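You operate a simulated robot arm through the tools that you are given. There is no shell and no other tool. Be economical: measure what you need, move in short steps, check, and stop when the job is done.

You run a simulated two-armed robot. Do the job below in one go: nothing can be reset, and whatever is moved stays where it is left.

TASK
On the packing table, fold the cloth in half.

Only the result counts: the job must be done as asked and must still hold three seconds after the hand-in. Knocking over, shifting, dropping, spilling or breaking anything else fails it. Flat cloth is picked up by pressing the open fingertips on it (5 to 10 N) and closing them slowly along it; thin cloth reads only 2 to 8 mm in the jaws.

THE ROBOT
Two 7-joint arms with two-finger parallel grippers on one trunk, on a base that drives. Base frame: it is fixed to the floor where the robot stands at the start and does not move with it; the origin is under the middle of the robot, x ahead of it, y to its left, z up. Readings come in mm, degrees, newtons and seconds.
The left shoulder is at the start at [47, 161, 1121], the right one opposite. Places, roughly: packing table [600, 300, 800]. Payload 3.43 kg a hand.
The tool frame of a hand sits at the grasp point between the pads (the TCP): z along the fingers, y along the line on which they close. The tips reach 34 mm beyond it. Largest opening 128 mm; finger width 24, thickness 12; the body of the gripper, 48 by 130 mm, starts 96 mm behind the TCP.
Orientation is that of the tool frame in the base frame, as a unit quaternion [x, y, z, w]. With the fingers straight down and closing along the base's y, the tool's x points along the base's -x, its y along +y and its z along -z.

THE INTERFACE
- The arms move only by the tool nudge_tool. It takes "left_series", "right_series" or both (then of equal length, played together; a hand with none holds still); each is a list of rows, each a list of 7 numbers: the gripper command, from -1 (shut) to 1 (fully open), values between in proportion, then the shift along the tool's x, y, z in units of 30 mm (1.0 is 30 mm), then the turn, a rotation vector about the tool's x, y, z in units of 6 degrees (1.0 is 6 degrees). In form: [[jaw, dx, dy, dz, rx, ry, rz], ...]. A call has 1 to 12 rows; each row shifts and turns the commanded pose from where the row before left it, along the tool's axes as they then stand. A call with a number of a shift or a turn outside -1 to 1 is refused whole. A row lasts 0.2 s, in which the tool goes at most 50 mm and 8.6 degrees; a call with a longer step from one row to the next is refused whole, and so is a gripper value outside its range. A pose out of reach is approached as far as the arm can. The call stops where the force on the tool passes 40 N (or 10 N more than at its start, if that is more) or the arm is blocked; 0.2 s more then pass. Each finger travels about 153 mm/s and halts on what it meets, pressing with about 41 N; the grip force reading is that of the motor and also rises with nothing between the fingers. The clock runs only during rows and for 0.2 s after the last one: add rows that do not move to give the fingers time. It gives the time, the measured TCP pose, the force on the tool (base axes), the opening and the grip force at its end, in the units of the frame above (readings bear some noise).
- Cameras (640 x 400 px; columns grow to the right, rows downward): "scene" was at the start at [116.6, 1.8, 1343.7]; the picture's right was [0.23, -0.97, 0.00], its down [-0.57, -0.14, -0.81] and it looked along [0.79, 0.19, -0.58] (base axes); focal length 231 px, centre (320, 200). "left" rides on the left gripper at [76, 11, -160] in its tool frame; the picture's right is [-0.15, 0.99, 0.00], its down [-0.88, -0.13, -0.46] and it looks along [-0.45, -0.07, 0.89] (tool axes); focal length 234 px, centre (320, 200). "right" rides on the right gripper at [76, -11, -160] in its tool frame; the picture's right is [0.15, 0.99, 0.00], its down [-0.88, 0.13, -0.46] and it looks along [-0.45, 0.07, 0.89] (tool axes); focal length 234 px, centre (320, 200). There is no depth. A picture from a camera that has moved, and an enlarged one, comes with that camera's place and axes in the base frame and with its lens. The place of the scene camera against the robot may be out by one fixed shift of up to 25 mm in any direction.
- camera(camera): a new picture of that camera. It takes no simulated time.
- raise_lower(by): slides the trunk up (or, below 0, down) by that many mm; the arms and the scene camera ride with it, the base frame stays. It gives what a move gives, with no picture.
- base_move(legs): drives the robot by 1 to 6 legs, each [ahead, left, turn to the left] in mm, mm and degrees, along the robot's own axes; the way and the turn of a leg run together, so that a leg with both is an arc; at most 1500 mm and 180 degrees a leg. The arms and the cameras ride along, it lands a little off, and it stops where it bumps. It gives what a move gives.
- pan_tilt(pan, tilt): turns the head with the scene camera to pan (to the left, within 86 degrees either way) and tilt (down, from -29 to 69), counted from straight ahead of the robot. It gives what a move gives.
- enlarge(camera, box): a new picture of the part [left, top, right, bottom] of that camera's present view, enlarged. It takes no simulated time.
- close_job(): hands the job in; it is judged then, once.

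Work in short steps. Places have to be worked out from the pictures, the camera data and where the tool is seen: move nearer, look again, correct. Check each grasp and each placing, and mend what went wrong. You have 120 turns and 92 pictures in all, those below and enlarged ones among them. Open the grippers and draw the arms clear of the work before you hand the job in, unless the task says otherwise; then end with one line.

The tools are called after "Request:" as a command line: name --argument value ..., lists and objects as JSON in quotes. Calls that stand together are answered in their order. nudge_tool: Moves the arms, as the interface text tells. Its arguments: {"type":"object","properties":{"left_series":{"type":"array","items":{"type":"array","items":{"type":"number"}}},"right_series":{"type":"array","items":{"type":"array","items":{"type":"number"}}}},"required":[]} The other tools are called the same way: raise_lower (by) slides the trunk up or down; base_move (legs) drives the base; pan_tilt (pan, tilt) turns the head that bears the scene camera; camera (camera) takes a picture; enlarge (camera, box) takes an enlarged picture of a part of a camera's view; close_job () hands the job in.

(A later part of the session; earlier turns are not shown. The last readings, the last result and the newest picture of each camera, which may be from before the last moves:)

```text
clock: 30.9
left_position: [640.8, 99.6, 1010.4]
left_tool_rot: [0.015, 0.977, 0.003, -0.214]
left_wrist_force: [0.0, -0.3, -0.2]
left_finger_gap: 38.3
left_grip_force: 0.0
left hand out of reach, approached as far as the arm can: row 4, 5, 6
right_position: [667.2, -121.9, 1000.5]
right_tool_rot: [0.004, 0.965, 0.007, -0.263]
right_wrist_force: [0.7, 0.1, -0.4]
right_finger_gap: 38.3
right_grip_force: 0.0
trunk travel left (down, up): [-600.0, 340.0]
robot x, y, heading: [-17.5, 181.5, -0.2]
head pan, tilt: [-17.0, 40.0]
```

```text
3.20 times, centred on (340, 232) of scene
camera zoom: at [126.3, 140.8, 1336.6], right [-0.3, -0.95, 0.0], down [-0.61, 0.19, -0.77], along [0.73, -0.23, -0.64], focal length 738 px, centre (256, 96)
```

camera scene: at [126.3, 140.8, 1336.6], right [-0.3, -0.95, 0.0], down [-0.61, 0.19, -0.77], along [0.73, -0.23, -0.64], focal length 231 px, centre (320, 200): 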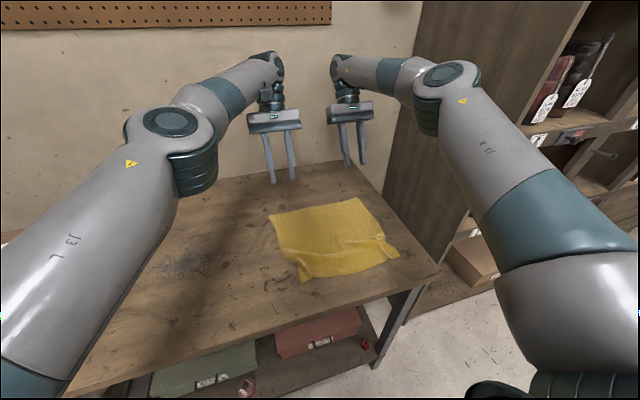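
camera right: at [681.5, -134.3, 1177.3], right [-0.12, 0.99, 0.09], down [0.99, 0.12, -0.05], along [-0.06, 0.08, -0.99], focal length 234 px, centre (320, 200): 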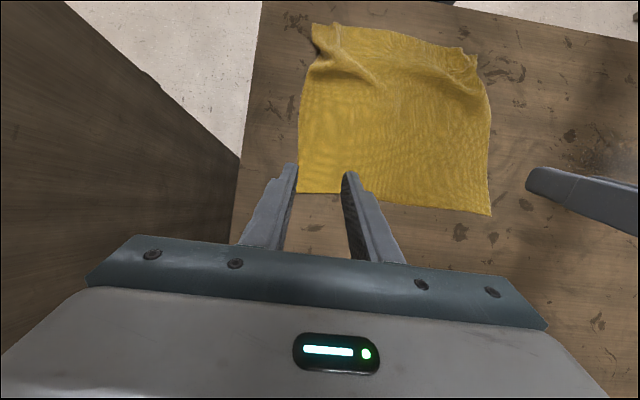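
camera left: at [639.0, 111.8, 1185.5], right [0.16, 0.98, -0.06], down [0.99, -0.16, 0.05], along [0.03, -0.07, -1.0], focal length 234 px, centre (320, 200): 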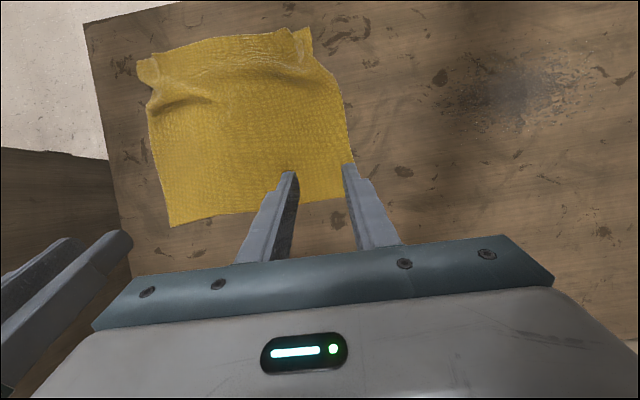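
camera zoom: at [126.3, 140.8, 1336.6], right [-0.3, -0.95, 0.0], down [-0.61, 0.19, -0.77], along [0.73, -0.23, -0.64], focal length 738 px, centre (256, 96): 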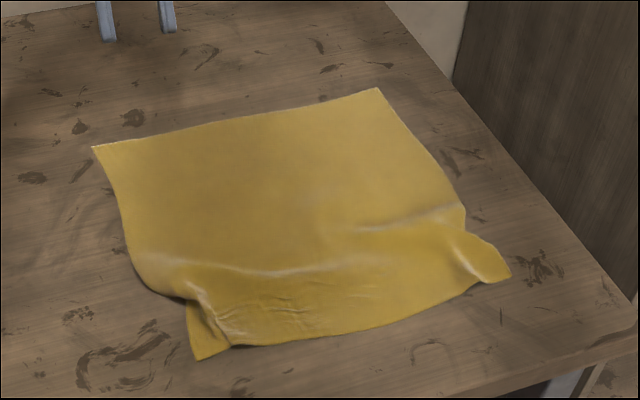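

Both cameras agree: far edge at x≈653, cleanly flat; old ridges near (436,97) and (430,−112). I reverse the tilt and start back.

Request:
nudge_tool --left_series '[[-0.4, 0, 0, 0, 0, -0.5, 0], [-0.4, 0, 0, 0, 0, -0.9, 0], [-0.4, 0, 0, 0, 0, -0.9, 0], [-0.4, 0, 0, 0, 0, -0.9, 0], [-0.4, 0.4, 0, 0, 0, -0.9, 0], [-0.4, 0.5, 0, 0, 0, -0.9, 0], [-0.4, 1, 0, 0, 0, 0, 0], [-0.4, 1, 0, 0, 0, 0, 0], [-0.4, 1, 0, 0, 0, 0, 0], [-0.4, 1, 0, 0, 0, 0, 0], [-0.4, 0, 0, 0, 0, 0, 0]]' --right_series '[[-0.4, 0, 0, 0, 0, -0.5, 0], [-0.4, 0, 0, 0, 0, -0.9, 0], [-0.4, 0, 0, 0, 0, -0.9, 0], [-0.4, 0, 0, 0, 0, -0.9, 0], [-0.4, 0.4, 0, 0, 0, -0.9, 0], [-0.4, 0.5, 0, 0, 0, -0.9, 0], [-0.4, 1, 0, 0, 0, 0, 0], [-0.4, 1, 0, 0, 0, 0, 0], [-0.4, 1, 0, 0, 0, 0, 0], [-0.4, 1, 0, 0, 0, 0, 0], [-0.4, 0, 0, 0, 0, 0, 0]]'

```text
clock: 33.3
left_position: [493.8, 104.1, 1001.5]
left_tool_rot: [0.012, 0.999, -0.002, 0.039]
left_wrist_force: [0.3, 0.1, -0.7]
left_finger_gap: 38.6
left_grip_force: 0.1
right_position: [520.9, -120.7, 1005.7]
right_tool_rot: [0.004, 1.0, 0.005, -0.005]
right_wrist_force: [-0.3, -0.1, -0.5]
right_finger_gap: 38.3
right_grip_force: 0.0
trunk travel left (down, up): [-600.0, 340.0]
robot x, y, heading: [-16.6, 185.2, -0.4]
head pan, tilt: [-17.0, 40.0]
```

Left needs a 5° correction. I bring both hands down to just above the ridges.

Request:
nudge_tool --left_series '[[-0.4, 0.4, -0.04, 0, 0, 0.8, 0], [-0.4, 0.4, -0.04, 0.8, 0, 0, 0], [-0.4, 0.4, -0.04, 0.95, 0, 0, 0], [-0.4, 0.4, -0.04, 0.95, 0, 0, 0], [-0.4, 0.4, -0.04, 0.9, 0, 0, 0], [-0.4, 0, 0, 0, 0, 0, 0]]' --right_series '[[-0.4, 0.8, 0.07, 0.3, 0, 0, 0], [-0.4, 0.8, 0.07, 0.7, 0, 0, 0], [-0.4, 0.7, 0.07, 0.95, 0, 0, 0], [-0.4, 0.5, 0.07, 0.95, 0, 0, 0], [-0.4, 0.3, 0.07, 0.9, 0, 0, 0], [-0.4, 0, 0, 0, 0, 0, 0]]'

Request:
camera --camera "left"

Request:
camera --camera "right"

```text
clock: 34.7
left_position: [434.2, 99.7, 892.9]
left_tool_rot: [0.013, 1.0, -0.001, -0.003]
left_wrist_force: [0.5, 0.1, 0.3]
left_finger_gap: 38.4
left_grip_force: 0.1
right_position: [426.6, -108.0, 893.2]
right_tool_rot: [0.004, 1.0, 0.006, -0.004]
right_wrist_force: [-0.1, 0.4, 0.2]
right_finger_gap: 38.5
right_grip_force: 0.0
trunk travel left (down, up): [-600.0, 340.0]
robot x, y, heading: [-18.0, 185.2, -0.0]
head pan, tilt: [-17.0, 40.0]
```

```text
60 pictures are left
camera left: at [358.9, 113.7, 1051.9], right [0.17, 0.98, 0.0], down [0.88, -0.15, 0.45], along [0.45, -0.08, -0.89], focal length 234 px, centre (320, 200)
```

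left: 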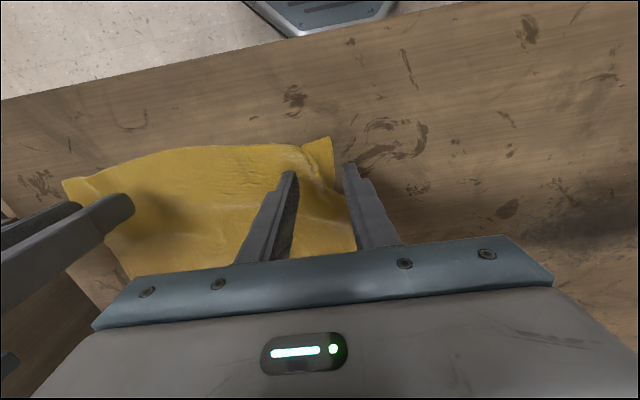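

```text
59 pictures are left
camera right: at [350.5, -119.4, 1052.4], right [-0.14, 0.99, 0.01], down [0.88, 0.12, 0.45], along [0.45, 0.07, -0.89], focal length 234 px, centre (320, 200)
```

right: 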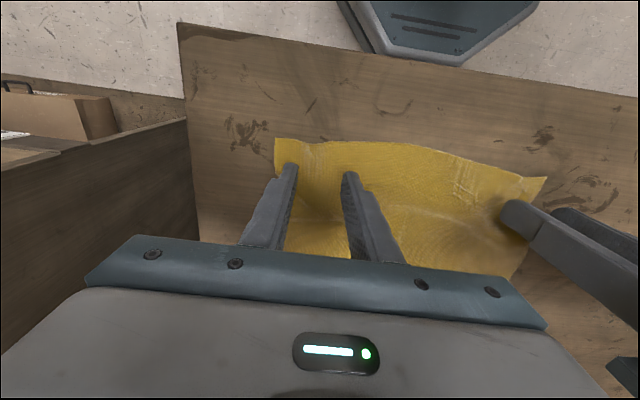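

Left outer finger is off the cloth edge, so I narrow that gap to about 25 mm and shift it inward. Both move 7 mm nearer the edge, then down close to contact.

Request:
nudge_tool --left_series '[[-0.61, 0.27, -0.32, 0, 0, 0, 0], [-0.61, 0, 0, 0.35, 0, 0, 0], [-0.61, 0, 0, 0.15, 0, 0, 0], [-0.61, 0, 0, 0, 0, 0, 0]]' --right_series '[[-0.4, 0.22, 0, 0, 0, 0, 0], [-0.4, 0, 0, 0.35, 0, 0, 0], [-0.4, 0, 0, 0.15, 0, 0, 0], [-0.4, 0, 0, 0, 0, 0, 0]]'

Request:
enlarge --camera "left" --box '[200, 100, 440, 250]'

Request:
enlarge --camera "right" --box '[200, 100, 440, 250]'

```text
clock: 35.7
left_position: [425.1, 89.1, 878.3]
left_tool_rot: [0.014, 1.0, -0.001, -0.002]
left_wrist_force: [-0.3, -0.5, 0.1]
left_finger_gap: 25.0
left_grip_force: 0.1
right_position: [420.4, -107.2, 878.0]
right_tool_rot: [0.004, 1.0, 0.005, -0.004]
right_wrist_force: [0.1, -0.3, 0.3]
right_finger_gap: 38.3
right_grip_force: 0.0
trunk travel left (down, up): [-600.0, 340.0]
robot x, y, heading: [-19.6, 189.8, -0.4]
head pan, tilt: [-17.0, 40.0]
```

```text
2.67 times, centred on (320, 175) of left
camera zoom: at [350.4, 104.2, 1036.8], right [0.17, 0.98, 0.0], down [0.88, -0.15, 0.45], along [0.45, -0.08, -0.89], focal length 624 px, centre (320, 267)
```

zoom: 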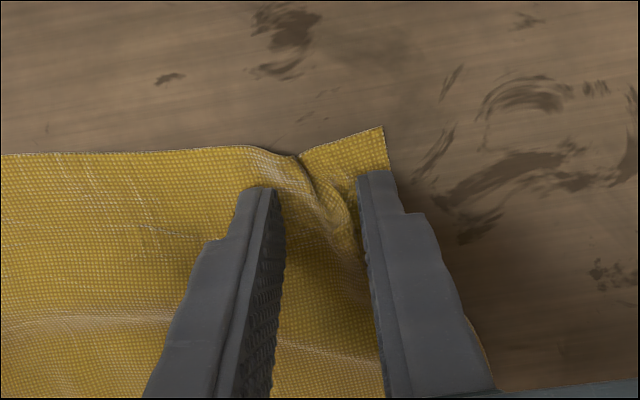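

```text
2.67 times, centred on (320, 175) of right
camera zoom: at [343.9, -118.7, 1037.5], right [-0.14, 0.99, 0.01], down [0.88, 0.12, 0.45], along [0.45, 0.07, -0.89], focal length 624 px, centre (320, 267)
```

zoom: 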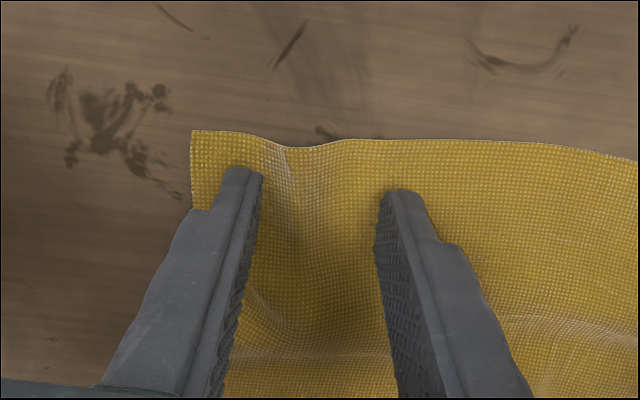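

Both grips straddle good cloth near the corners. I press down the last 2–3 mm.

Request:
nudge_tool --left_series '[[-0.61, 0, 0, 0.05, 0, 0, 0], [-0.61, 0, 0, 0.03, 0, 0, 0], [-0.61, 0, 0, 0, 0, 0, 0]]' --right_series '[[-0.4, 0, 0, 0.05, 0, 0, 0], [-0.4, 0, 0, 0.03, 0, 0, 0], [-0.4, 0, 0, 0, 0, 0, 0]]'

```text
clock: 36.5
left_position: [424.5, 89.1, 876.3]
left_tool_rot: [0.012, 1.0, -0.002, -0.002]
left_wrist_force: [1.7, 0.2, 4.6]
left_finger_gap: 24.8
left_grip_force: 0.0
right_position: [420.0, -106.4, 875.5]
right_tool_rot: [0.004, 1.0, 0.005, -0.003]
right_wrist_force: [-0.8, -1.1, 2.3]
right_finger_gap: 38.5
right_grip_force: 0.3
trunk travel left (down, up): [-600.0, 340.0]
robot x, y, heading: [-16.6, 183.3, -0.4]
head pan, tilt: [-17.0, 40.0]
```

Light contact (5 and 2 N); a little more on each.

Request:
nudge_tool --left_series '[[-0.61, 0, 0, 0.015, 0, 0, 0], [-0.61, 0, 0, 0, 0, 0, 0]]' --right_series '[[-0.4, 0, 0, 0.025, 0, 0, 0], [-0.4, 0, 0, 0, 0, 0, 0]]'

```text
clock: 37.1
left_position: [423.5, 89.8, 874.8]
left_tool_rot: [0.013, 1.0, -0.002, -0.002]
left_wrist_force: [1.8, -0.1, 6.0]
left_finger_gap: 25.1
left_grip_force: 0.0
right_position: [420.2, -107.9, 876.6]
right_tool_rot: [0.004, 1.0, 0.006, -0.003]
right_wrist_force: [0.2, -0.9, 11.0]
right_finger_gap: 38.7
right_grip_force: 0.7
trunk travel left (down, up): [-600.0, 340.0]
robot x, y, heading: [-14.5, 184.3, -0.2]
head pan, tilt: [-17.0, 40.0]
```

Left 6 N, right 11 N; I close slowly with a touch of extra press.

Request:
nudge_tool --left_series '[[-0.65, 0, 0, 0.012, 0, 0, 0], [-0.69, 0, 0, 0, 0, 0, 0], [-0.73, 0, 0, 0, 0, 0, 0], [-0.77, 0, 0, 0, 0, 0, 0], [-0.81, 0, 0, 0, 0, 0, 0], [-0.85, 0, 0, 0, 0, 0, 0], [-0.89, 0, 0, 0, 0, 0, 0], [-0.93, 0, 0, 0, 0, 0, 0], [-0.97, 0, 0, 0, 0, 0, 0], [-1, 0, 0, 0, 0, 0, 0], [-1, 0, 0, 0, 0, 0, 0]]' --right_series '[[-0.46, 0, 0, 0.01, 0, 0, 0], [-0.52, 0, 0, 0, 0, 0, 0], [-0.58, 0, 0, 0, 0, 0, 0], [-0.64, 0, 0, 0, 0, 0, 0], [-0.7, 0, 0, 0, 0, 0, 0], [-0.76, 0, 0, 0, 0, 0, 0], [-0.82, 0, 0, 0, 0, 0, 0], [-0.88, 0, 0, 0, 0, 0, 0], [-0.94, 0, 0, 0, 0, 0, 0], [-1, 0, 0, 0, 0, 0, 0], [-1, 0, 0, 0, 0, 0, 0]]'

Request:
enlarge --camera "left" --box '[160, 80, 480, 280]'

Request:
enlarge --camera "right" --box '[160, 80, 480, 280]'

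```text
clock: 39.5
left_position: [423.9, 90.6, 875.1]
left_tool_rot: [0.013, 1.0, -0.002, -0.002]
left_wrist_force: [0.3, -0.1, 5.5]
left_finger_gap: 2.9
left_grip_force: 37.5
right_position: [419.2, -107.2, 876.2]
right_tool_rot: [0.005, 1.0, 0.005, -0.002]
right_wrist_force: [0.7, -2.1, 19.9]
right_finger_gap: 2.3
right_grip_force: 36.6
trunk travel left (down, up): [-600.0, 340.0]
robot x, y, heading: [-19.5, 180.1, -0.2]
head pan, tilt: [-17.0, 40.0]
```

```text
2.00 times, centred on (320, 180) of left
camera zoom: at [348.8, 104.8, 1034.7], right [0.17, 0.98, 0.0], down [0.88, -0.15, 0.45], along [0.45, -0.08, -0.89], focal length 468 px, centre (320, 240)
```

zoom: 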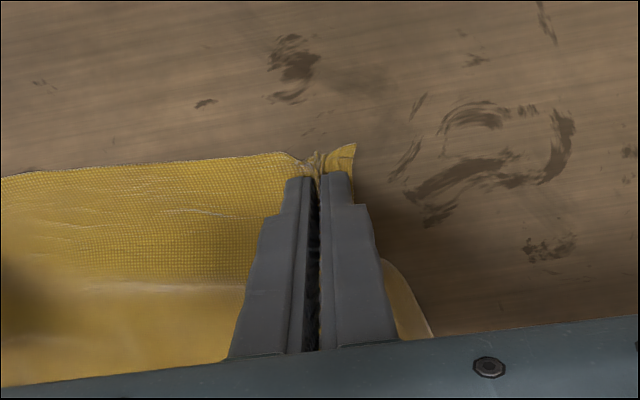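

```text
2.00 times, centred on (320, 180) of right
camera zoom: at [342.7, -118.2, 1035.1], right [-0.14, 0.99, 0.01], down [0.88, 0.12, 0.45], along [0.45, 0.07, -0.89], focal length 468 px, centre (320, 240)
```

zoom: 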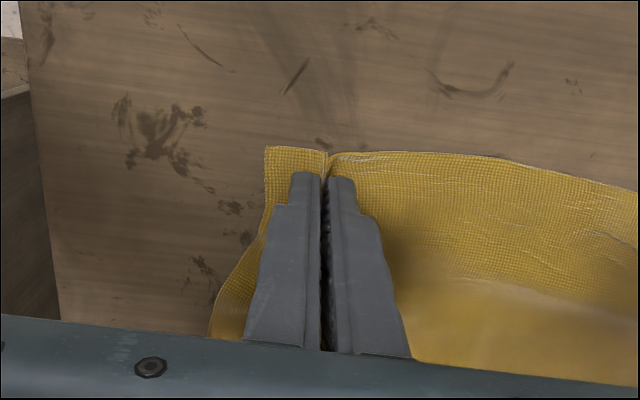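

Solid double grip (2.9 and 2.3 mm). I lift and arc forward past the fold line while spreading the hands slightly.

Request:
nudge_tool --left_series '[[-1, 0, 0, -0.5, 0, 0, 0], [-1, 0, 0, -0.8, 0, 0, 0], [-1, -0.4, 0.05, -0.8, 0, 0, 0], [-1, -0.7, 0.05, -0.7, 0, 0, 0], [-1, -0.8, 0.05, -0.5, 0, 0, 0], [-1, -0.8, 0.05, -0.3, 0, 0, 0], [-1, -0.8, 0.05, -0.1, 0, 0, 0], [-1, -0.8, 0.05, 0, 0, 0, 0], [-1, 0, 0, 0, 0, 0, 0]]' --right_series '[[-1, 0, 0, -0.5, 0, 0, 0], [-1, 0, 0, -0.8, 0, 0, 0], [-1, -0.4, -0.03, -0.8, 0, 0, 0], [-1, -0.7, -0.03, -0.7, 0, 0, 0], [-1, -0.8, -0.03, -0.5, 0, 0, 0], [-1, -0.8, -0.03, -0.3, 0, 0, 0], [-1, -0.8, -0.03, -0.1, 0, 0, 0], [-1, -0.8, -0.03, 0, 0, 0, 0], [-1, 0, 0, 0, 0, 0, 0]]'

Request:
camera --camera "scene"

Request:
camera --camera "left"

```text
clock: 41.5
left_position: [554.3, 95.1, 985.5]
left_tool_rot: [0.014, 1.0, -0.002, -0.001]
left_wrist_force: [0.3, -15.5, 0.3]
left_finger_gap: 2.8
left_grip_force: 37.6
right_position: [550.0, -114.4, 985.0]
right_tool_rot: [0.004, 1.0, 0.006, -0.003]
right_wrist_force: [0.1, 15.7, -0.2]
right_finger_gap: 2.1
right_grip_force: 36.8
trunk travel left (down, up): [-600.0, 340.0]
robot x, y, heading: [-18.7, 179.4, -0.4]
head pan, tilt: [-17.0, 40.0]
```

```text
54 pictures are left
camera scene: at [125.2, 140.7, 1336.7], right [-0.3, -0.95, 0.0], down [-0.61, 0.19, -0.77], along [0.73, -0.23, -0.64], focal length 231 px, centre (320, 200)
```

scene: 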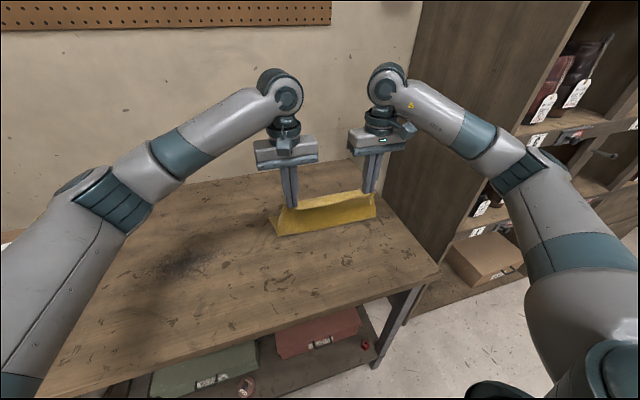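

```text
53 pictures are left
camera left: at [479.1, 109.2, 1144.4], right [0.17, 0.98, 0.0], down [0.88, -0.15, 0.45], along [0.45, -0.08, -0.89], focal length 234 px, centre (320, 200)
```

left: 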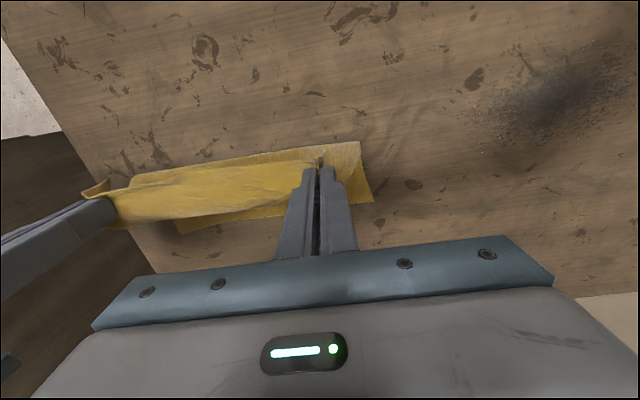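

The cloth is lifted cleanly and taut (15 N) at 209 mm spacing; I estimate both hands should sit about 13 mm further left to match the far edge. I shift them and tilt 25° in place.

Request:
nudge_tool --left_series '[[-1, 0, 0.04, 0, 0, 0.7, 0], [-1, 0, 0.09, 0, 0, 0.9, 0], [-1, 0, 0.09, 0, 0, 0.9, 0], [-1, 0, 0.09, 0, 0, 0.9, 0], [-1, 0, 0.09, 0, 0, 0.8, 0], [-1, 0, 0, 0, 0, 0, 0]]' --right_series '[[-1, 0, 0.09, 0, 0, 0.7, 0], [-1, 0, 0.1, 0, 0, 0.9, 0], [-1, 0, 0.1, 0, 0, 0.9, 0], [-1, 0, 0.1, 0, 0, 0.9, 0], [-1, 0, 0.09, 0, 0, 0.8, 0], [-1, 0, 0, 0, 0, 0, 0]]'

Request:
camera --camera "left"

Request:
camera --camera "right"

Request:
enlarge --camera "scene" --box '[220, 120, 420, 245]'

```text
clock: 42.9
left_position: [554.9, 106.7, 984.4]
left_tool_rot: [0.014, 0.975, 0.002, -0.221]
left_wrist_force: [-0.3, -12.8, -0.7]
left_finger_gap: 2.7
left_grip_force: 37.8
right_position: [549.7, -101.6, 985.4]
right_tool_rot: [0.003, 0.975, 0.008, -0.222]
right_wrist_force: [-0.9, 12.3, 0.1]
right_finger_gap: 2.1
right_grip_force: 36.8
trunk travel left (down, up): [-600.0, 340.0]
robot x, y, heading: [-19.9, 181.1, -0.1]
head pan, tilt: [-17.0, 40.0]
```

```text
52 pictures are left
camera left: at [555.2, 119.7, 1161.3], right [0.16, 0.99, -0.07], down [0.99, -0.16, 0.03], along [0.02, -0.07, -1.0], focal length 234 px, centre (320, 200)
```

left: 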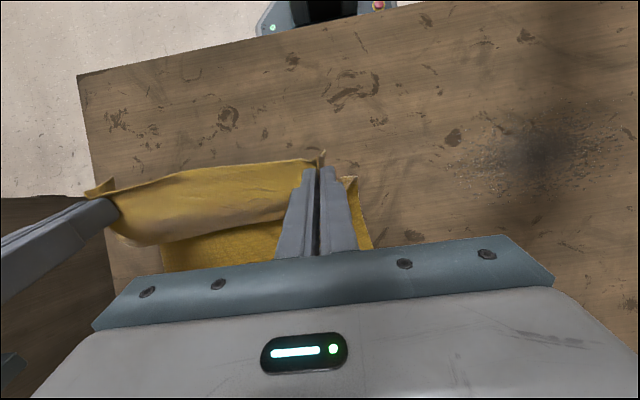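

```text
51 pictures are left
camera right: at [549.2, -113.3, 1160.9], right [-0.12, 0.99, 0.07], down [0.99, 0.12, 0.03], along [0.02, 0.08, -1.0], focal length 234 px, centre (320, 200)
```

right: 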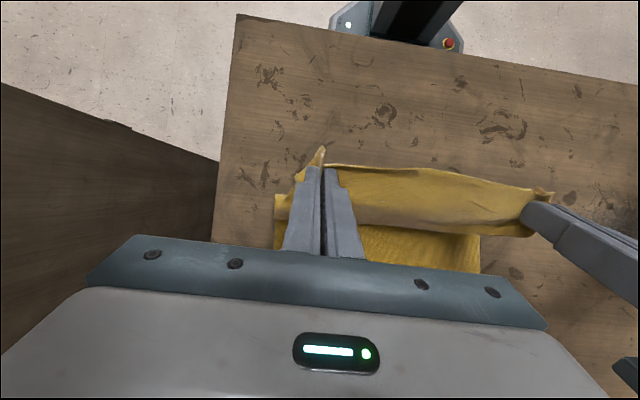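

```text
3.20 times, centred on (320, 182) of scene
camera zoom: at [125.7, 140.5, 1336.7], right [-0.3, -0.95, 0.0], down [-0.61, 0.19, -0.77], along [0.73, -0.23, -0.64], focal length 738 px, centre (320, 256)
```

zoom: 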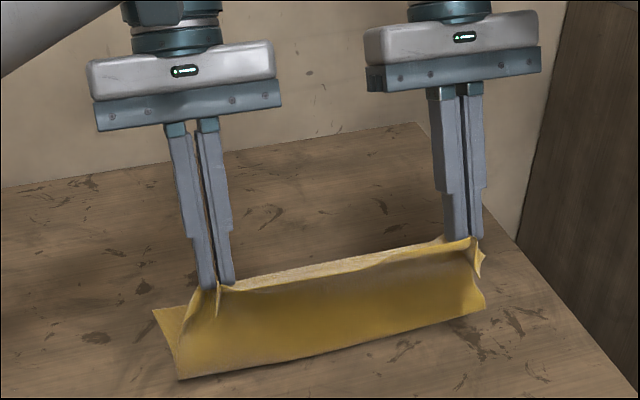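

The curtain hangs well with slack, edges aligned left and right. I lower mostly straight down first so the loop falls toward the robot side, then forward.

Request:
nudge_tool --left_series '[[-1, -0.35, 0, 0.75, 0, 0, 0], [-1, -0.59, 0, 0.64, 0, 0, 0], [-1, -0.83, 0, 0.35, 0, 0, 0], [-1, 0, 0, 0, 0, 0, 0]]' --right_series '[[-1, -0.35, 0, 0.75, 0, 0, 0], [-1, -0.59, 0, 0.64, 0, 0, 0], [-1, -0.83, 0, 0.35, 0, 0, 0], [-1, 0, 0, 0, 0, 0, 0]]'

Request:
enlarge --camera "scene" --box '[220, 120, 420, 245]'

Request:
camera --camera "right"

```text
clock: 43.9
left_position: [580.9, 104.7, 915.4]
left_tool_rot: [0.013, 0.975, 0.002, -0.22]
left_wrist_force: [-0.2, -8.7, 0.4]
left_finger_gap: 2.6
left_grip_force: 37.2
right_position: [575.2, -99.5, 915.1]
right_tool_rot: [0.003, 0.975, 0.006, -0.221]
right_wrist_force: [0.5, 7.6, 0.1]
right_finger_gap: 2.1
right_grip_force: 36.2
trunk travel left (down, up): [-600.0, 340.0]
robot x, y, heading: [-15.8, 183.6, -0.1]
head pan, tilt: [-17.0, 40.0]
```

```text
3.20 times, centred on (320, 182) of scene
camera zoom: at [125.1, 140.9, 1336.8], right [-0.3, -0.95, 0.0], down [-0.61, 0.19, -0.77], along [0.73, -0.23, -0.64], focal length 738 px, centre (320, 256)
```

zoom: 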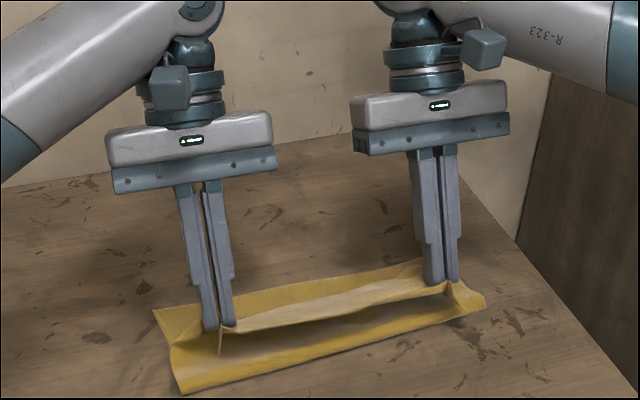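

```text
48 pictures are left
camera right: at [573.7, -112.0, 1091.3], right [-0.12, 0.99, 0.07], down [0.99, 0.12, 0.03], along [0.02, 0.08, -1.0], focal length 234 px, centre (320, 200)
```

right: 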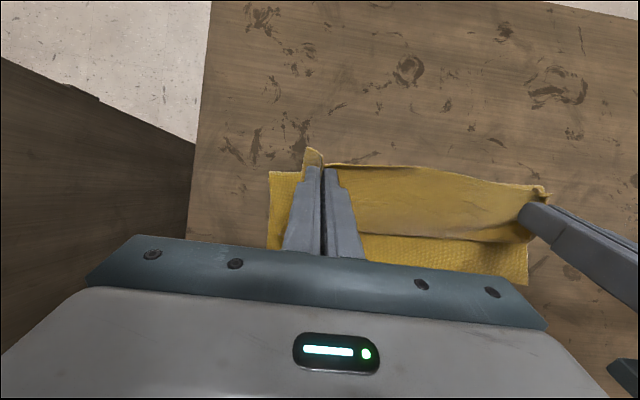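

The lower layer's fold end has crept forward (x≈535–556 instead of ≈514), so slack is bunching. I raise and pull back to lay the lower half down again, then redo the arc with the cloth taut.

Request:
nudge_tool --left_series '[[-1, 0.58, 0.04, -0.46, 0, 0, 0], [-1, 0.98, 0.04, -0.13, 0, 0, 0], [-1, 0.99, 0.04, 0.09, 0, 0, 0], [-1, 0.85, 0.04, 0.39, 0, 0, 0], [-1, 0.18, 0, 0.08, 0, 0, 0], [-1, 0, 0, 0, 0, 0, 0]]' --right_series '[[-1, 0.58, 0.04, -0.46, 0, 0, 0], [-1, 0.98, 0.04, -0.13, 0, 0, 0], [-1, 0.99, 0.04, 0.09, 0, 0, 0], [-1, 0.85, 0.04, 0.39, 0, 0, 0], [-1, 0, 0, 0, 0, 0, 0], [-1, 0, 0, 0, 0, 0, 0]]'

Request:
enlarge --camera "scene" --box '[220, 120, 420, 245]'

Request:
camera --camera "right"

Request:
camera --camera "left"

```text
clock: 45.3
left_position: [484.6, 112.9, 962.0]
left_tool_rot: [0.013, 0.975, 0.001, -0.22]
left_wrist_force: [0.3, -12.5, 0.4]
left_finger_gap: 2.8
left_grip_force: 37.2
right_position: [485.0, -93.3, 961.9]
right_tool_rot: [0.003, 0.975, 0.006, -0.221]
right_wrist_force: [-1.3, 12.7, 0.3]
right_finger_gap: 1.9
right_grip_force: 37.1
trunk travel left (down, up): [-600.0, 340.0]
robot x, y, heading: [-18.7, 184.0, -0.2]
head pan, tilt: [-17.0, 40.0]
```

```text
3.20 times, centred on (320, 182) of scene
camera zoom: at [125.8, 140.7, 1336.7], right [-0.3, -0.95, 0.0], down [-0.61, 0.19, -0.77], along [0.73, -0.23, -0.64], focal length 738 px, centre (320, 256)
```

zoom: 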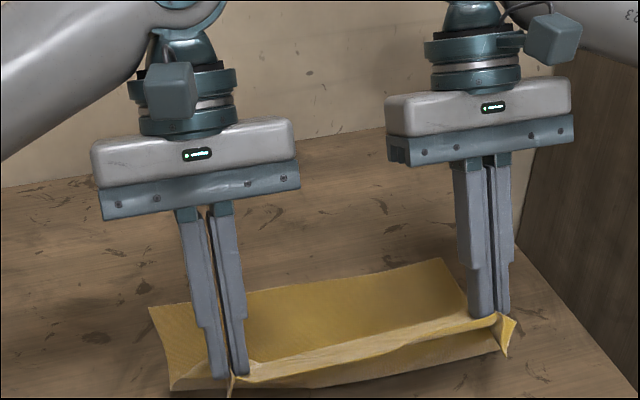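

```text
46 pictures are left
camera right: at [483.6, -106.4, 1137.6], right [-0.12, 0.99, 0.07], down [0.99, 0.12, 0.03], along [0.02, 0.08, -1.0], focal length 234 px, centre (320, 200)
```

right: 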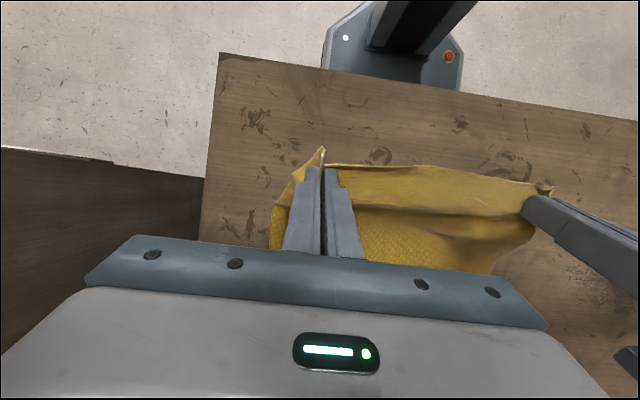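

```text
45 pictures are left
camera left: at [484.3, 126.4, 1138.1], right [0.16, 0.99, -0.07], down [0.99, -0.16, 0.03], along [0.02, -0.07, -1.0], focal length 234 px, centre (320, 200)
```

left: 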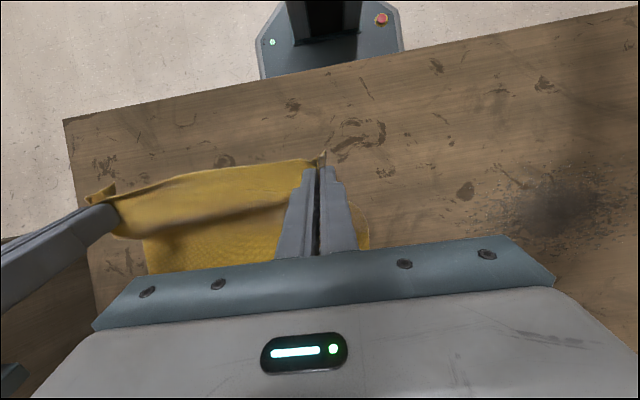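

The lower half is laid back out and the far edge hasn't moved. Now the taut arc over (radius ≈122 about x 514), stopping about 20 mm above landing.

Request:
nudge_tool --left_series '[[-1, -0.03, 0, -0.57, 0, 0, 0], [-1, -0.03, 0, -0.57, 0, 0, 0], [-1, -0.78, 0, -0.55, 0, 0, 0], [-1, -0.75, 0, -0.2, 0, 0, 0], [-1, -0.78, 0, -0.14, 0, 0, 0], [-1, -0.68, 0, 0.05, 0, 0, 0], [-1, -0.68, 0, 0.12, 0, 0, 0], [-1, -0.6, 0, 0.27, 0, 0, 0], [-1, -0.59, 0, 0.31, 0, 0, 0], [-1, -0.42, 0, 0.35, 0, 0, 0], [-1, -0.33, 0, 0.4, 0, 0, 0], [-1, 0, 0, 0, 0, 0, 0]]' --right_series '[[-1, -0.03, 0, -0.57, 0, 0, 0], [-1, -0.03, 0, -0.57, 0, 0, 0], [-1, -0.78, 0, -0.55, 0, 0, 0], [-1, -0.75, 0, -0.2, 0, 0, 0], [-1, -0.78, 0, -0.14, 0, 0, 0], [-1, -0.68, 0, 0.05, 0, 0, 0], [-1, -0.68, 0, 0.12, 0, 0, 0], [-1, -0.6, 0, 0.27, 0, 0, 0], [-1, -0.59, 0, 0.31, 0, 0, 0], [-1, -0.42, 0, 0.35, 0, 0, 0], [-1, -0.33, 0, 0.4, 0, 0, 0], [-1, 0, 0, 0, 0, 0, 0]]'

Request:
enlarge --camera "scene" --box '[220, 120, 420, 245]'

Request:
camera --camera "right"

Request:
camera --camera "left"

```text
clock: 47.9
left_position: [645.2, 109.2, 904.0]
left_tool_rot: [0.014, 0.975, 0.002, -0.22]
left_wrist_force: [0.2, -6.4, 0.0]
left_finger_gap: 2.6
left_grip_force: 36.9
right_position: [644.7, -96.9, 903.5]
right_tool_rot: [0.003, 0.975, 0.007, -0.221]
right_wrist_force: [0.3, 7.7, -0.3]
right_finger_gap: 1.9
right_grip_force: 36.6
trunk travel left (down, up): [-600.0, 340.0]
robot x, y, heading: [-18.3, 183.7, -0.4]
head pan, tilt: [-17.0, 40.0]
```

```text
3.20 times, centred on (320, 182) of scene
camera zoom: at [125.7, 141.1, 1336.7], right [-0.3, -0.96, 0.0], down [-0.61, 0.19, -0.77], along [0.73, -0.23, -0.64], focal length 738 px, centre (320, 256)
```

zoom: 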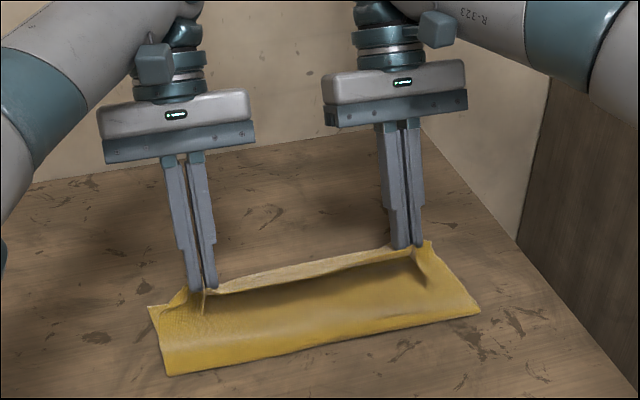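

```text
43 pictures are left
camera right: at [644.0, -107.8, 1079.2], right [-0.12, 0.99, 0.07], down [0.99, 0.12, 0.03], along [0.02, 0.08, -1.0], focal length 234 px, centre (320, 200)
```

right: 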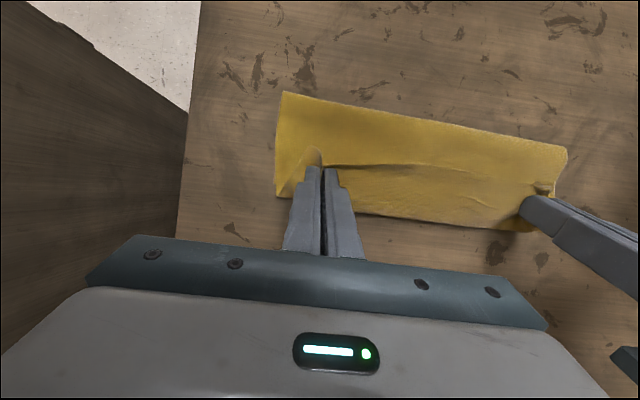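

```text
42 pictures are left
camera left: at [644.8, 122.4, 1080.0], right [0.16, 0.99, -0.07], down [0.99, -0.16, 0.03], along [0.02, -0.07, -1.0], focal length 234 px, centre (320, 200)
```

left: 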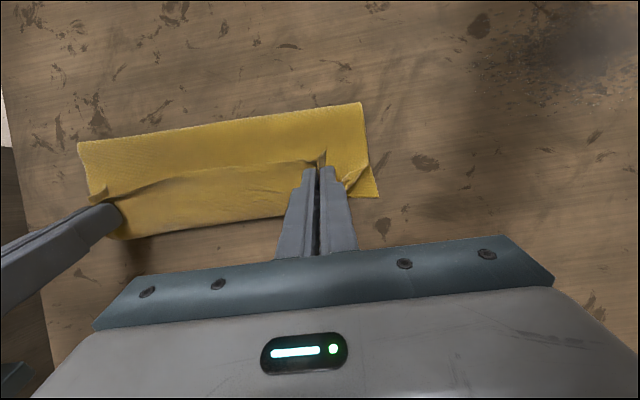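

The layers line up left/right, but the fold line sits at x≈550–560 and about 38 mm of edge flap lies turned back on top, so the fold line should be near x 530. I go back along the arc and lay the lower half out again for a tighter arc.

Request:
nudge_tool --left_series '[[-1, 0.92, 0, -0.23, 0, 0, 0], [-1, 0.92, 0, -0.23, 0, 0, 0], [-1, 0.99, 0, 0.09, 0, 0, 0], [-1, 0.99, 0, 0.09, 0, 0, 0], [-1, 0.58, 0, 0.34, 0, 0, 0], [-1, 0.58, 0, 0.34, 0, 0, 0], [-1, 0.59, 0, 0.71, 0, 0, 0], [-1, 0.59, 0, 0.71, 0, 0, 0], [-1, 0, 0, 0, 0, 0, 0]]' --right_series '[[-1, 0.92, 0, -0.23, 0, 0, 0], [-1, 0.92, 0, -0.23, 0, 0, 0], [-1, 0.99, 0, 0.09, 0, 0, 0], [-1, 0.99, 0, 0.09, 0, 0, 0], [-1, 0.58, 0, 0.34, 0, 0, 0], [-1, 0.58, 0, 0.34, 0, 0, 0], [-1, 0.59, 0, 0.71, 0, 0, 0], [-1, 0.59, 0, 0.71, 0, 0, 0], [-1, 0, 0, 0, 0, 0, 0]]'

Request:
enlarge --camera "scene" --box '[220, 120, 420, 245]'

Request:
camera --camera "left"

```text
clock: 49.9
left_position: [453.7, 114.9, 933.4]
left_tool_rot: [0.012, 0.975, 0.001, -0.22]
left_wrist_force: [0.5, -15.8, -0.7]
left_finger_gap: 2.5
left_grip_force: 37.0
right_position: [455.6, -93.1, 932.7]
right_tool_rot: [0.003, 0.975, 0.006, -0.221]
right_wrist_force: [-0.6, 16.7, -0.2]
right_finger_gap: 2.0
right_grip_force: 37.3
trunk travel left (down, up): [-600.0, 340.0]
robot x, y, heading: [-20.6, 184.8, -0.0]
head pan, tilt: [-17.0, 40.0]
```

```text
3.20 times, centred on (320, 182) of scene
camera zoom: at [126.5, 141.0, 1336.6], right [-0.3, -0.96, 0.0], down [-0.61, 0.19, -0.77], along [0.73, -0.23, -0.64], focal length 738 px, centre (320, 256)
```

zoom: 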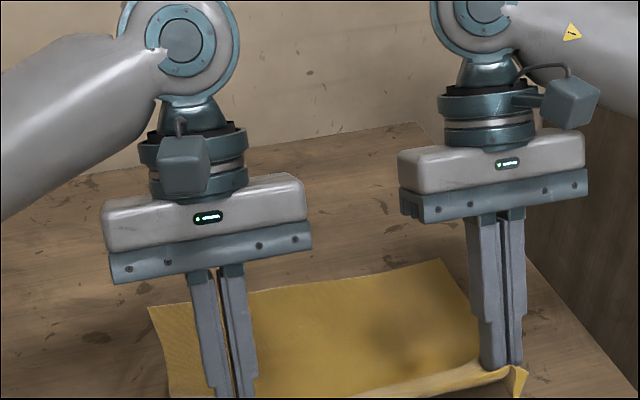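

```text
40 pictures are left
camera left: at [454.8, 128.0, 1109.6], right [0.16, 0.99, -0.07], down [0.99, -0.16, 0.03], along [0.02, -0.07, -1.0], focal length 234 px, centre (320, 200)
```

left: 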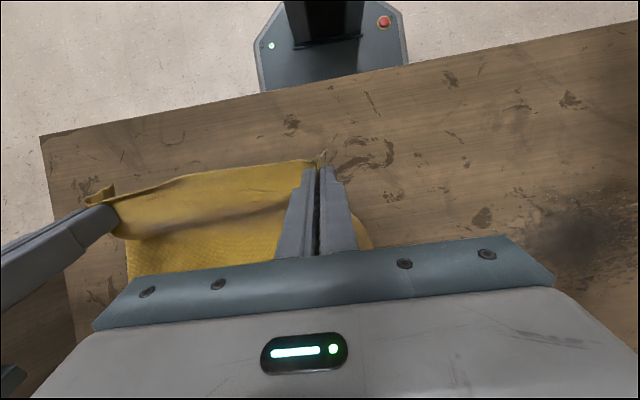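

Far edge still in place. Now the tighter arc (radius ≈90 about x 530) ending at TCP ≈(614, 896).

Request:
nudge_tool --left_series '[[-1, -0.42, 0, -0.67, 0, 0, 0], [-1, -0.71, 0, -0.85, 0, 0, 0], [-1, -0.85, 0, -0.54, 0, 0, 0], [-1, -0.99, 0, -0.24, 0, 0, 0], [-1, -0.86, 0, 0.11, 0, 0, 0], [-1, -0.71, 0, 0.26, 0, 0, 0], [-1, -0.5, 0, 0.43, 0, 0, 0], [-1, -0.32, 0, 0.37, 0, 0, 0], [-1, 0, 0, 0, 0, 0, 0]]' --right_series '[[-1, -0.42, 0, -0.67, 0, 0, 0], [-1, -0.71, 0, -0.85, 0, 0, 0], [-1, -0.85, 0, -0.54, 0, 0, 0], [-1, -0.99, 0, -0.24, 0, 0, 0], [-1, -0.86, 0, 0.11, 0, 0, 0], [-1, -0.71, 0, 0.26, 0, 0, 0], [-1, -0.5, 0, 0.43, 0, 0, 0], [-1, -0.32, 0, 0.37, 0, 0, 0], [-1, 0, 0, 0, 0, 0, 0]]'

Request:
enlarge --camera "scene" --box '[220, 120, 420, 245]'

Request:
camera --camera "left"

Request:
camera --camera "right"

```text
clock: 51.9
left_position: [614.9, 110.7, 894.3]
left_tool_rot: [0.014, 0.975, 0.002, -0.22]
left_wrist_force: [-0.3, -8.9, -0.2]
left_finger_gap: 2.6
left_grip_force: 37.4
right_position: [614.6, -94.7, 894.4]
right_tool_rot: [0.003, 0.975, 0.006, -0.221]
right_wrist_force: [0.3, 8.8, 0.3]
right_finger_gap: 2.0
right_grip_force: 36.8
trunk travel left (down, up): [-600.0, 340.0]
robot x, y, heading: [-18.6, 182.5, 0.1]
head pan, tilt: [-17.0, 40.0]
```

```text
3.20 times, centred on (320, 182) of scene
camera zoom: at [125.7, 140.9, 1336.7], right [-0.3, -0.96, 0.0], down [-0.61, 0.19, -0.77], along [0.73, -0.23, -0.64], focal length 738 px, centre (320, 256)
```

zoom: 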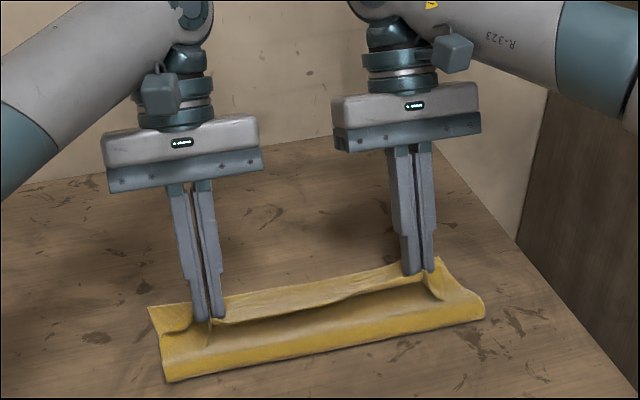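

```text
38 pictures are left
camera left: at [614.1, 123.1, 1070.6], right [0.16, 0.99, -0.07], down [0.99, -0.16, 0.03], along [0.02, -0.07, -1.0], focal length 234 px, centre (320, 200)
```

left: 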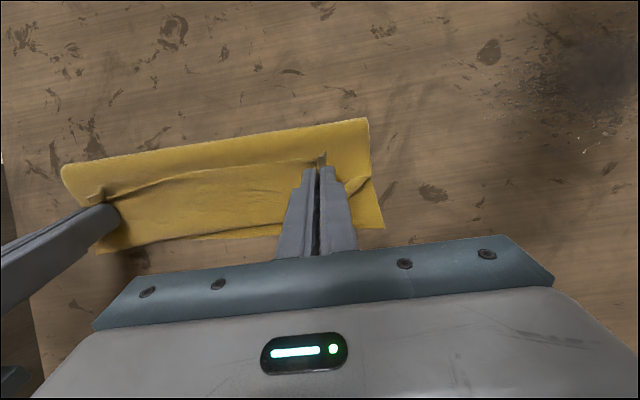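

```text
37 pictures are left
camera right: at [613.8, -107.8, 1070.9], right [-0.12, 0.99, 0.07], down [0.99, 0.12, 0.03], along [0.02, 0.08, -1.0], focal length 234 px, centre (320, 200)
```

right: 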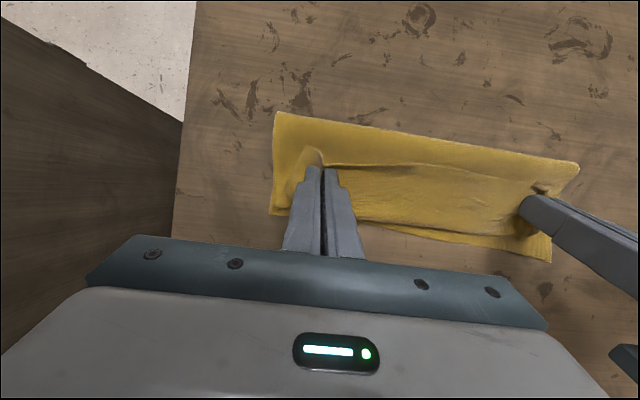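

Fold line now at x≈540–548; moving the landing back rolls the fold back by about half of that. I slide the hands back about 40 mm at this low height so the fold rolls toward x≈522.

Request:
nudge_tool --left_series '[[-1, 0.36, 0, 0.17, 0, 0, 0], [-1, 0.36, 0, 0.17, 0, 0, 0], [-1, 0.36, 0, 0.17, 0, 0, 0], [-1, 0, 0, 0, 0, 0, 0]]' --right_series '[[-1, 0.43, 0, 0.2, 0, 0, 0], [-1, 0.43, 0, 0.2, 0, 0, 0], [-1, 0.43, 0, 0.2, 0, 0, 0], [-1, 0, 0, 0, 0, 0, 0]]'

Request:
enlarge --camera "scene" --box '[220, 120, 420, 245]'

Request:
camera --camera "left"

Request:
camera --camera "right"

```text
clock: 52.9
left_position: [577.7, 112.1, 894.4]
left_tool_rot: [0.013, 0.975, 0.002, -0.22]
left_wrist_force: [0.8, -9.8, -0.6]
left_finger_gap: 2.5
left_grip_force: 37.5
right_position: [571.3, -95.9, 893.8]
right_tool_rot: [0.003, 0.975, 0.007, -0.222]
right_wrist_force: [0.3, 9.7, 0.5]
right_finger_gap: 2.2
right_grip_force: 36.6
trunk travel left (down, up): [-600.0, 340.0]
robot x, y, heading: [-19.2, 183.9, -0.4]
head pan, tilt: [-17.0, 40.0]
```

```text
3.20 times, centred on (320, 182) of scene
camera zoom: at [126.4, 140.9, 1336.6], right [-0.3, -0.96, 0.0], down [-0.61, 0.19, -0.77], along [0.73, -0.23, -0.64], focal length 738 px, centre (320, 256)
```

zoom: 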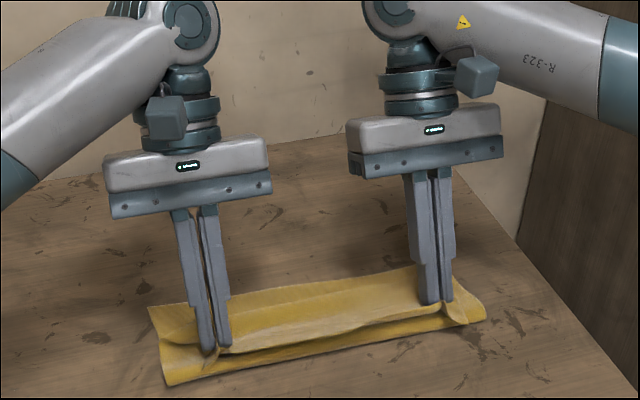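

```text
35 pictures are left
camera left: at [578.5, 124.5, 1070.2], right [0.16, 0.99, -0.07], down [0.99, -0.16, 0.03], along [0.02, -0.07, -1.0], focal length 234 px, centre (320, 200)
```

left: 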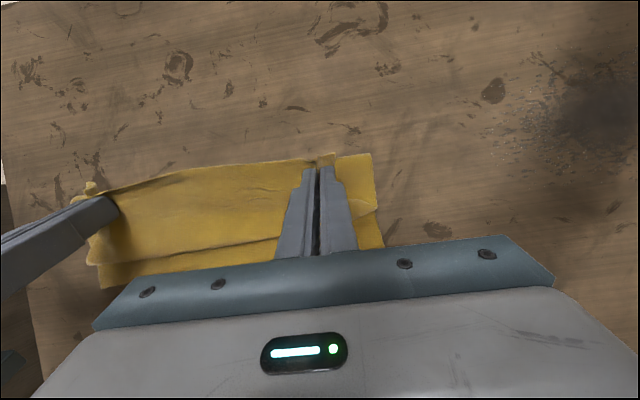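

```text
34 pictures are left
camera right: at [571.0, -107.4, 1070.8], right [-0.12, 0.99, 0.07], down [0.99, 0.12, 0.03], along [0.02, 0.08, -1.0], focal length 234 px, centre (320, 200)
```

right: 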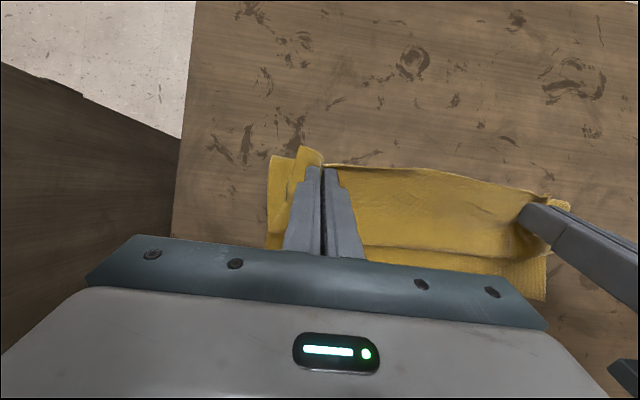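

The fold stayed at x≈541–547 because slack bulged ahead of the fingertips. I go back low to relay the lower half, then carry forward on a lower path so the loop trails behind the tips.

Request:
nudge_tool --left_series '[[-1, 0.59, 0, -0.31, 0, 0, 0], [-1, 0.59, 0, -0.31, 0, 0, 0], [-1, 0.9, 0, 0.05, 0, 0, 0], [-1, 0.9, 0, 0.05, 0, 0, 0], [-1, 0.64, 0, 0.59, 0, 0, 0], [-1, 0.64, 0, 0.59, 0, 0, 0], [-1, 0.05, 0, 0.68, 0, 0, 0], [-1, 0, 0, 0, 0, 0, 0]]' --right_series '[[-1, 0.59, 0, -0.31, 0, 0, 0], [-1, 0.59, 0, -0.31, 0, 0, 0], [-1, 0.9, 0, 0.05, 0, 0, 0], [-1, 0.9, 0, 0.05, 0, 0, 0], [-1, 0.64, 0, 0.59, 0, 0, 0], [-1, 0.64, 0, 0.59, 0, 0, 0], [-1, 0.05, 0, 0.68, 0, 0, 0], [-1, 0, 0, 0, 0, 0, 0]]'

Request:
camera --camera "left"

Request:
enlarge --camera "scene" --box '[220, 150, 420, 275]'

```text
clock: 54.7
left_position: [443.9, 114.4, 914.4]
left_tool_rot: [0.013, 0.975, 0.001, -0.22]
left_wrist_force: [0.5, -15.9, -0.7]
left_finger_gap: 2.7
left_grip_force: 37.8
right_position: [437.6, -93.7, 913.7]
right_tool_rot: [0.002, 0.975, 0.006, -0.222]
right_wrist_force: [-0.8, 15.1, -0.7]
right_finger_gap: 2.3
right_grip_force: 36.8
trunk travel left (down, up): [-600.0, 340.0]
robot x, y, heading: [-16.0, 184.4, -0.2]
head pan, tilt: [-17.0, 40.0]
```

```text
33 pictures are left
camera left: at [444.0, 127.9, 1090.3], right [0.16, 0.99, -0.07], down [0.99, -0.16, 0.03], along [0.02, -0.07, -1.0], focal length 234 px, centre (320, 200)
```

left: 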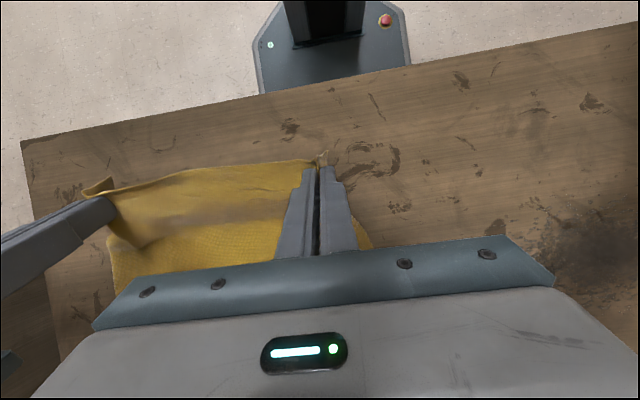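

```text
3.20 times, centred on (320, 212) of scene
camera zoom: at [125.7, 141.0, 1336.7], right [-0.3, -0.95, 0.0], down [-0.61, 0.19, -0.77], along [0.73, -0.23, -0.64], focal length 738 px, centre (320, 160)
```

zoom: 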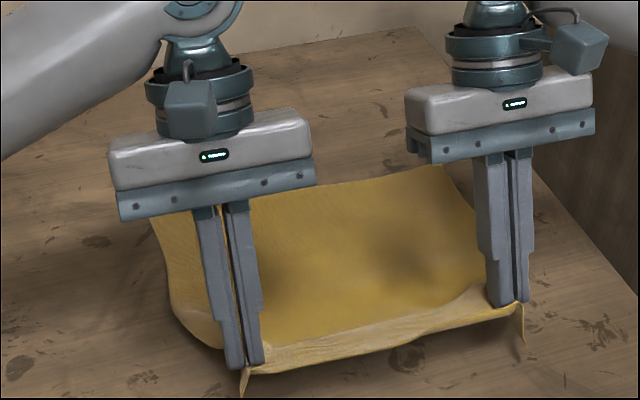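

Lower half is out flat again. Now forward on the low path to TCP ≈(600, 893).

Request:
nudge_tool --left_series '[[-1, -0.69, 0, -0.88, 0, 0, 0], [-1, -0.81, 0, -0.63, 0, 0, 0], [-1, -0.91, 0, -0.42, 0, 0, 0], [-1, -0.99, 0, -0.24, 0, 0, 0], [-1, -0.77, 0, 0.08, 0, 0, 0], [-1, -0.56, 0, 0.25, 0, 0, 0], [-1, -0.34, 0, 0.25, 0, 0, 0], [-1, 0, 0, 0, 0, 0, 0]]' --right_series '[[-1, -0.69, 0, -0.88, 0, 0, 0], [-1, -0.81, 0, -0.63, 0, 0, 0], [-1, -0.91, 0, -0.42, 0, 0, 0], [-1, -0.99, 0, -0.24, 0, 0, 0], [-1, -0.77, 0, 0.08, 0, 0, 0], [-1, -0.56, 0, 0.25, 0, 0, 0], [-1, -0.34, 0, 0.25, 0, 0, 0], [-1, 0, 0, 0, 0, 0, 0]]'

Request:
camera --camera "left"

Request:
enlarge --camera "scene" --box '[220, 120, 420, 245]'

```text
clock: 56.5
left_position: [601.5, 110.9, 892.7]
left_tool_rot: [0.013, 0.975, 0.002, -0.22]
left_wrist_force: [0.2, -9.1, -0.4]
left_finger_gap: 2.5
left_grip_force: 37.4
right_position: [594.6, -94.6, 891.3]
right_tool_rot: [0.003, 0.975, 0.005, -0.221]
right_wrist_force: [0.7, 9.2, 1.1]
right_finger_gap: 2.3
right_grip_force: 36.5
trunk travel left (down, up): [-600.0, 340.0]
robot x, y, heading: [-17.8, 183.8, 0.2]
head pan, tilt: [-17.0, 40.0]
```

```text
31 pictures are left
camera left: at [601.9, 123.7, 1068.0], right [0.16, 0.99, -0.07], down [0.99, -0.16, 0.03], along [0.02, -0.07, -1.0], focal length 234 px, centre (320, 200)
```

left: 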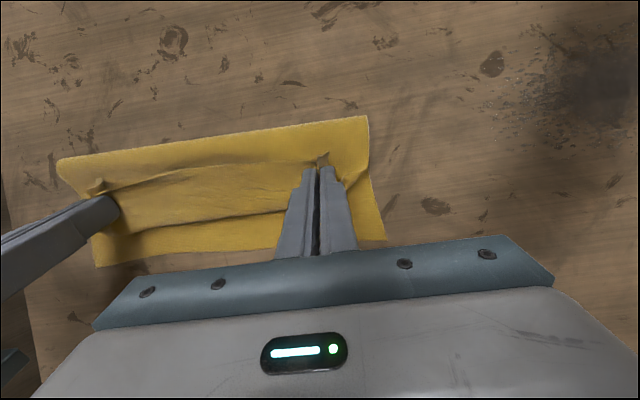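

```text
3.20 times, centred on (320, 182) of scene
camera zoom: at [125.7, 140.9, 1336.7], right [-0.3, -0.96, 0.0], down [-0.61, 0.19, -0.77], along [0.73, -0.23, -0.64], focal length 738 px, centre (320, 256)
```

zoom: 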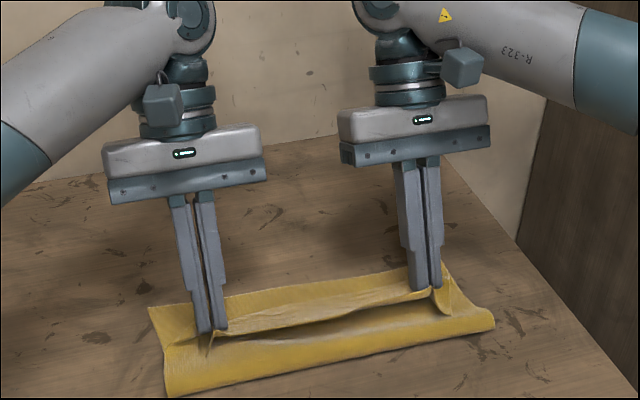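

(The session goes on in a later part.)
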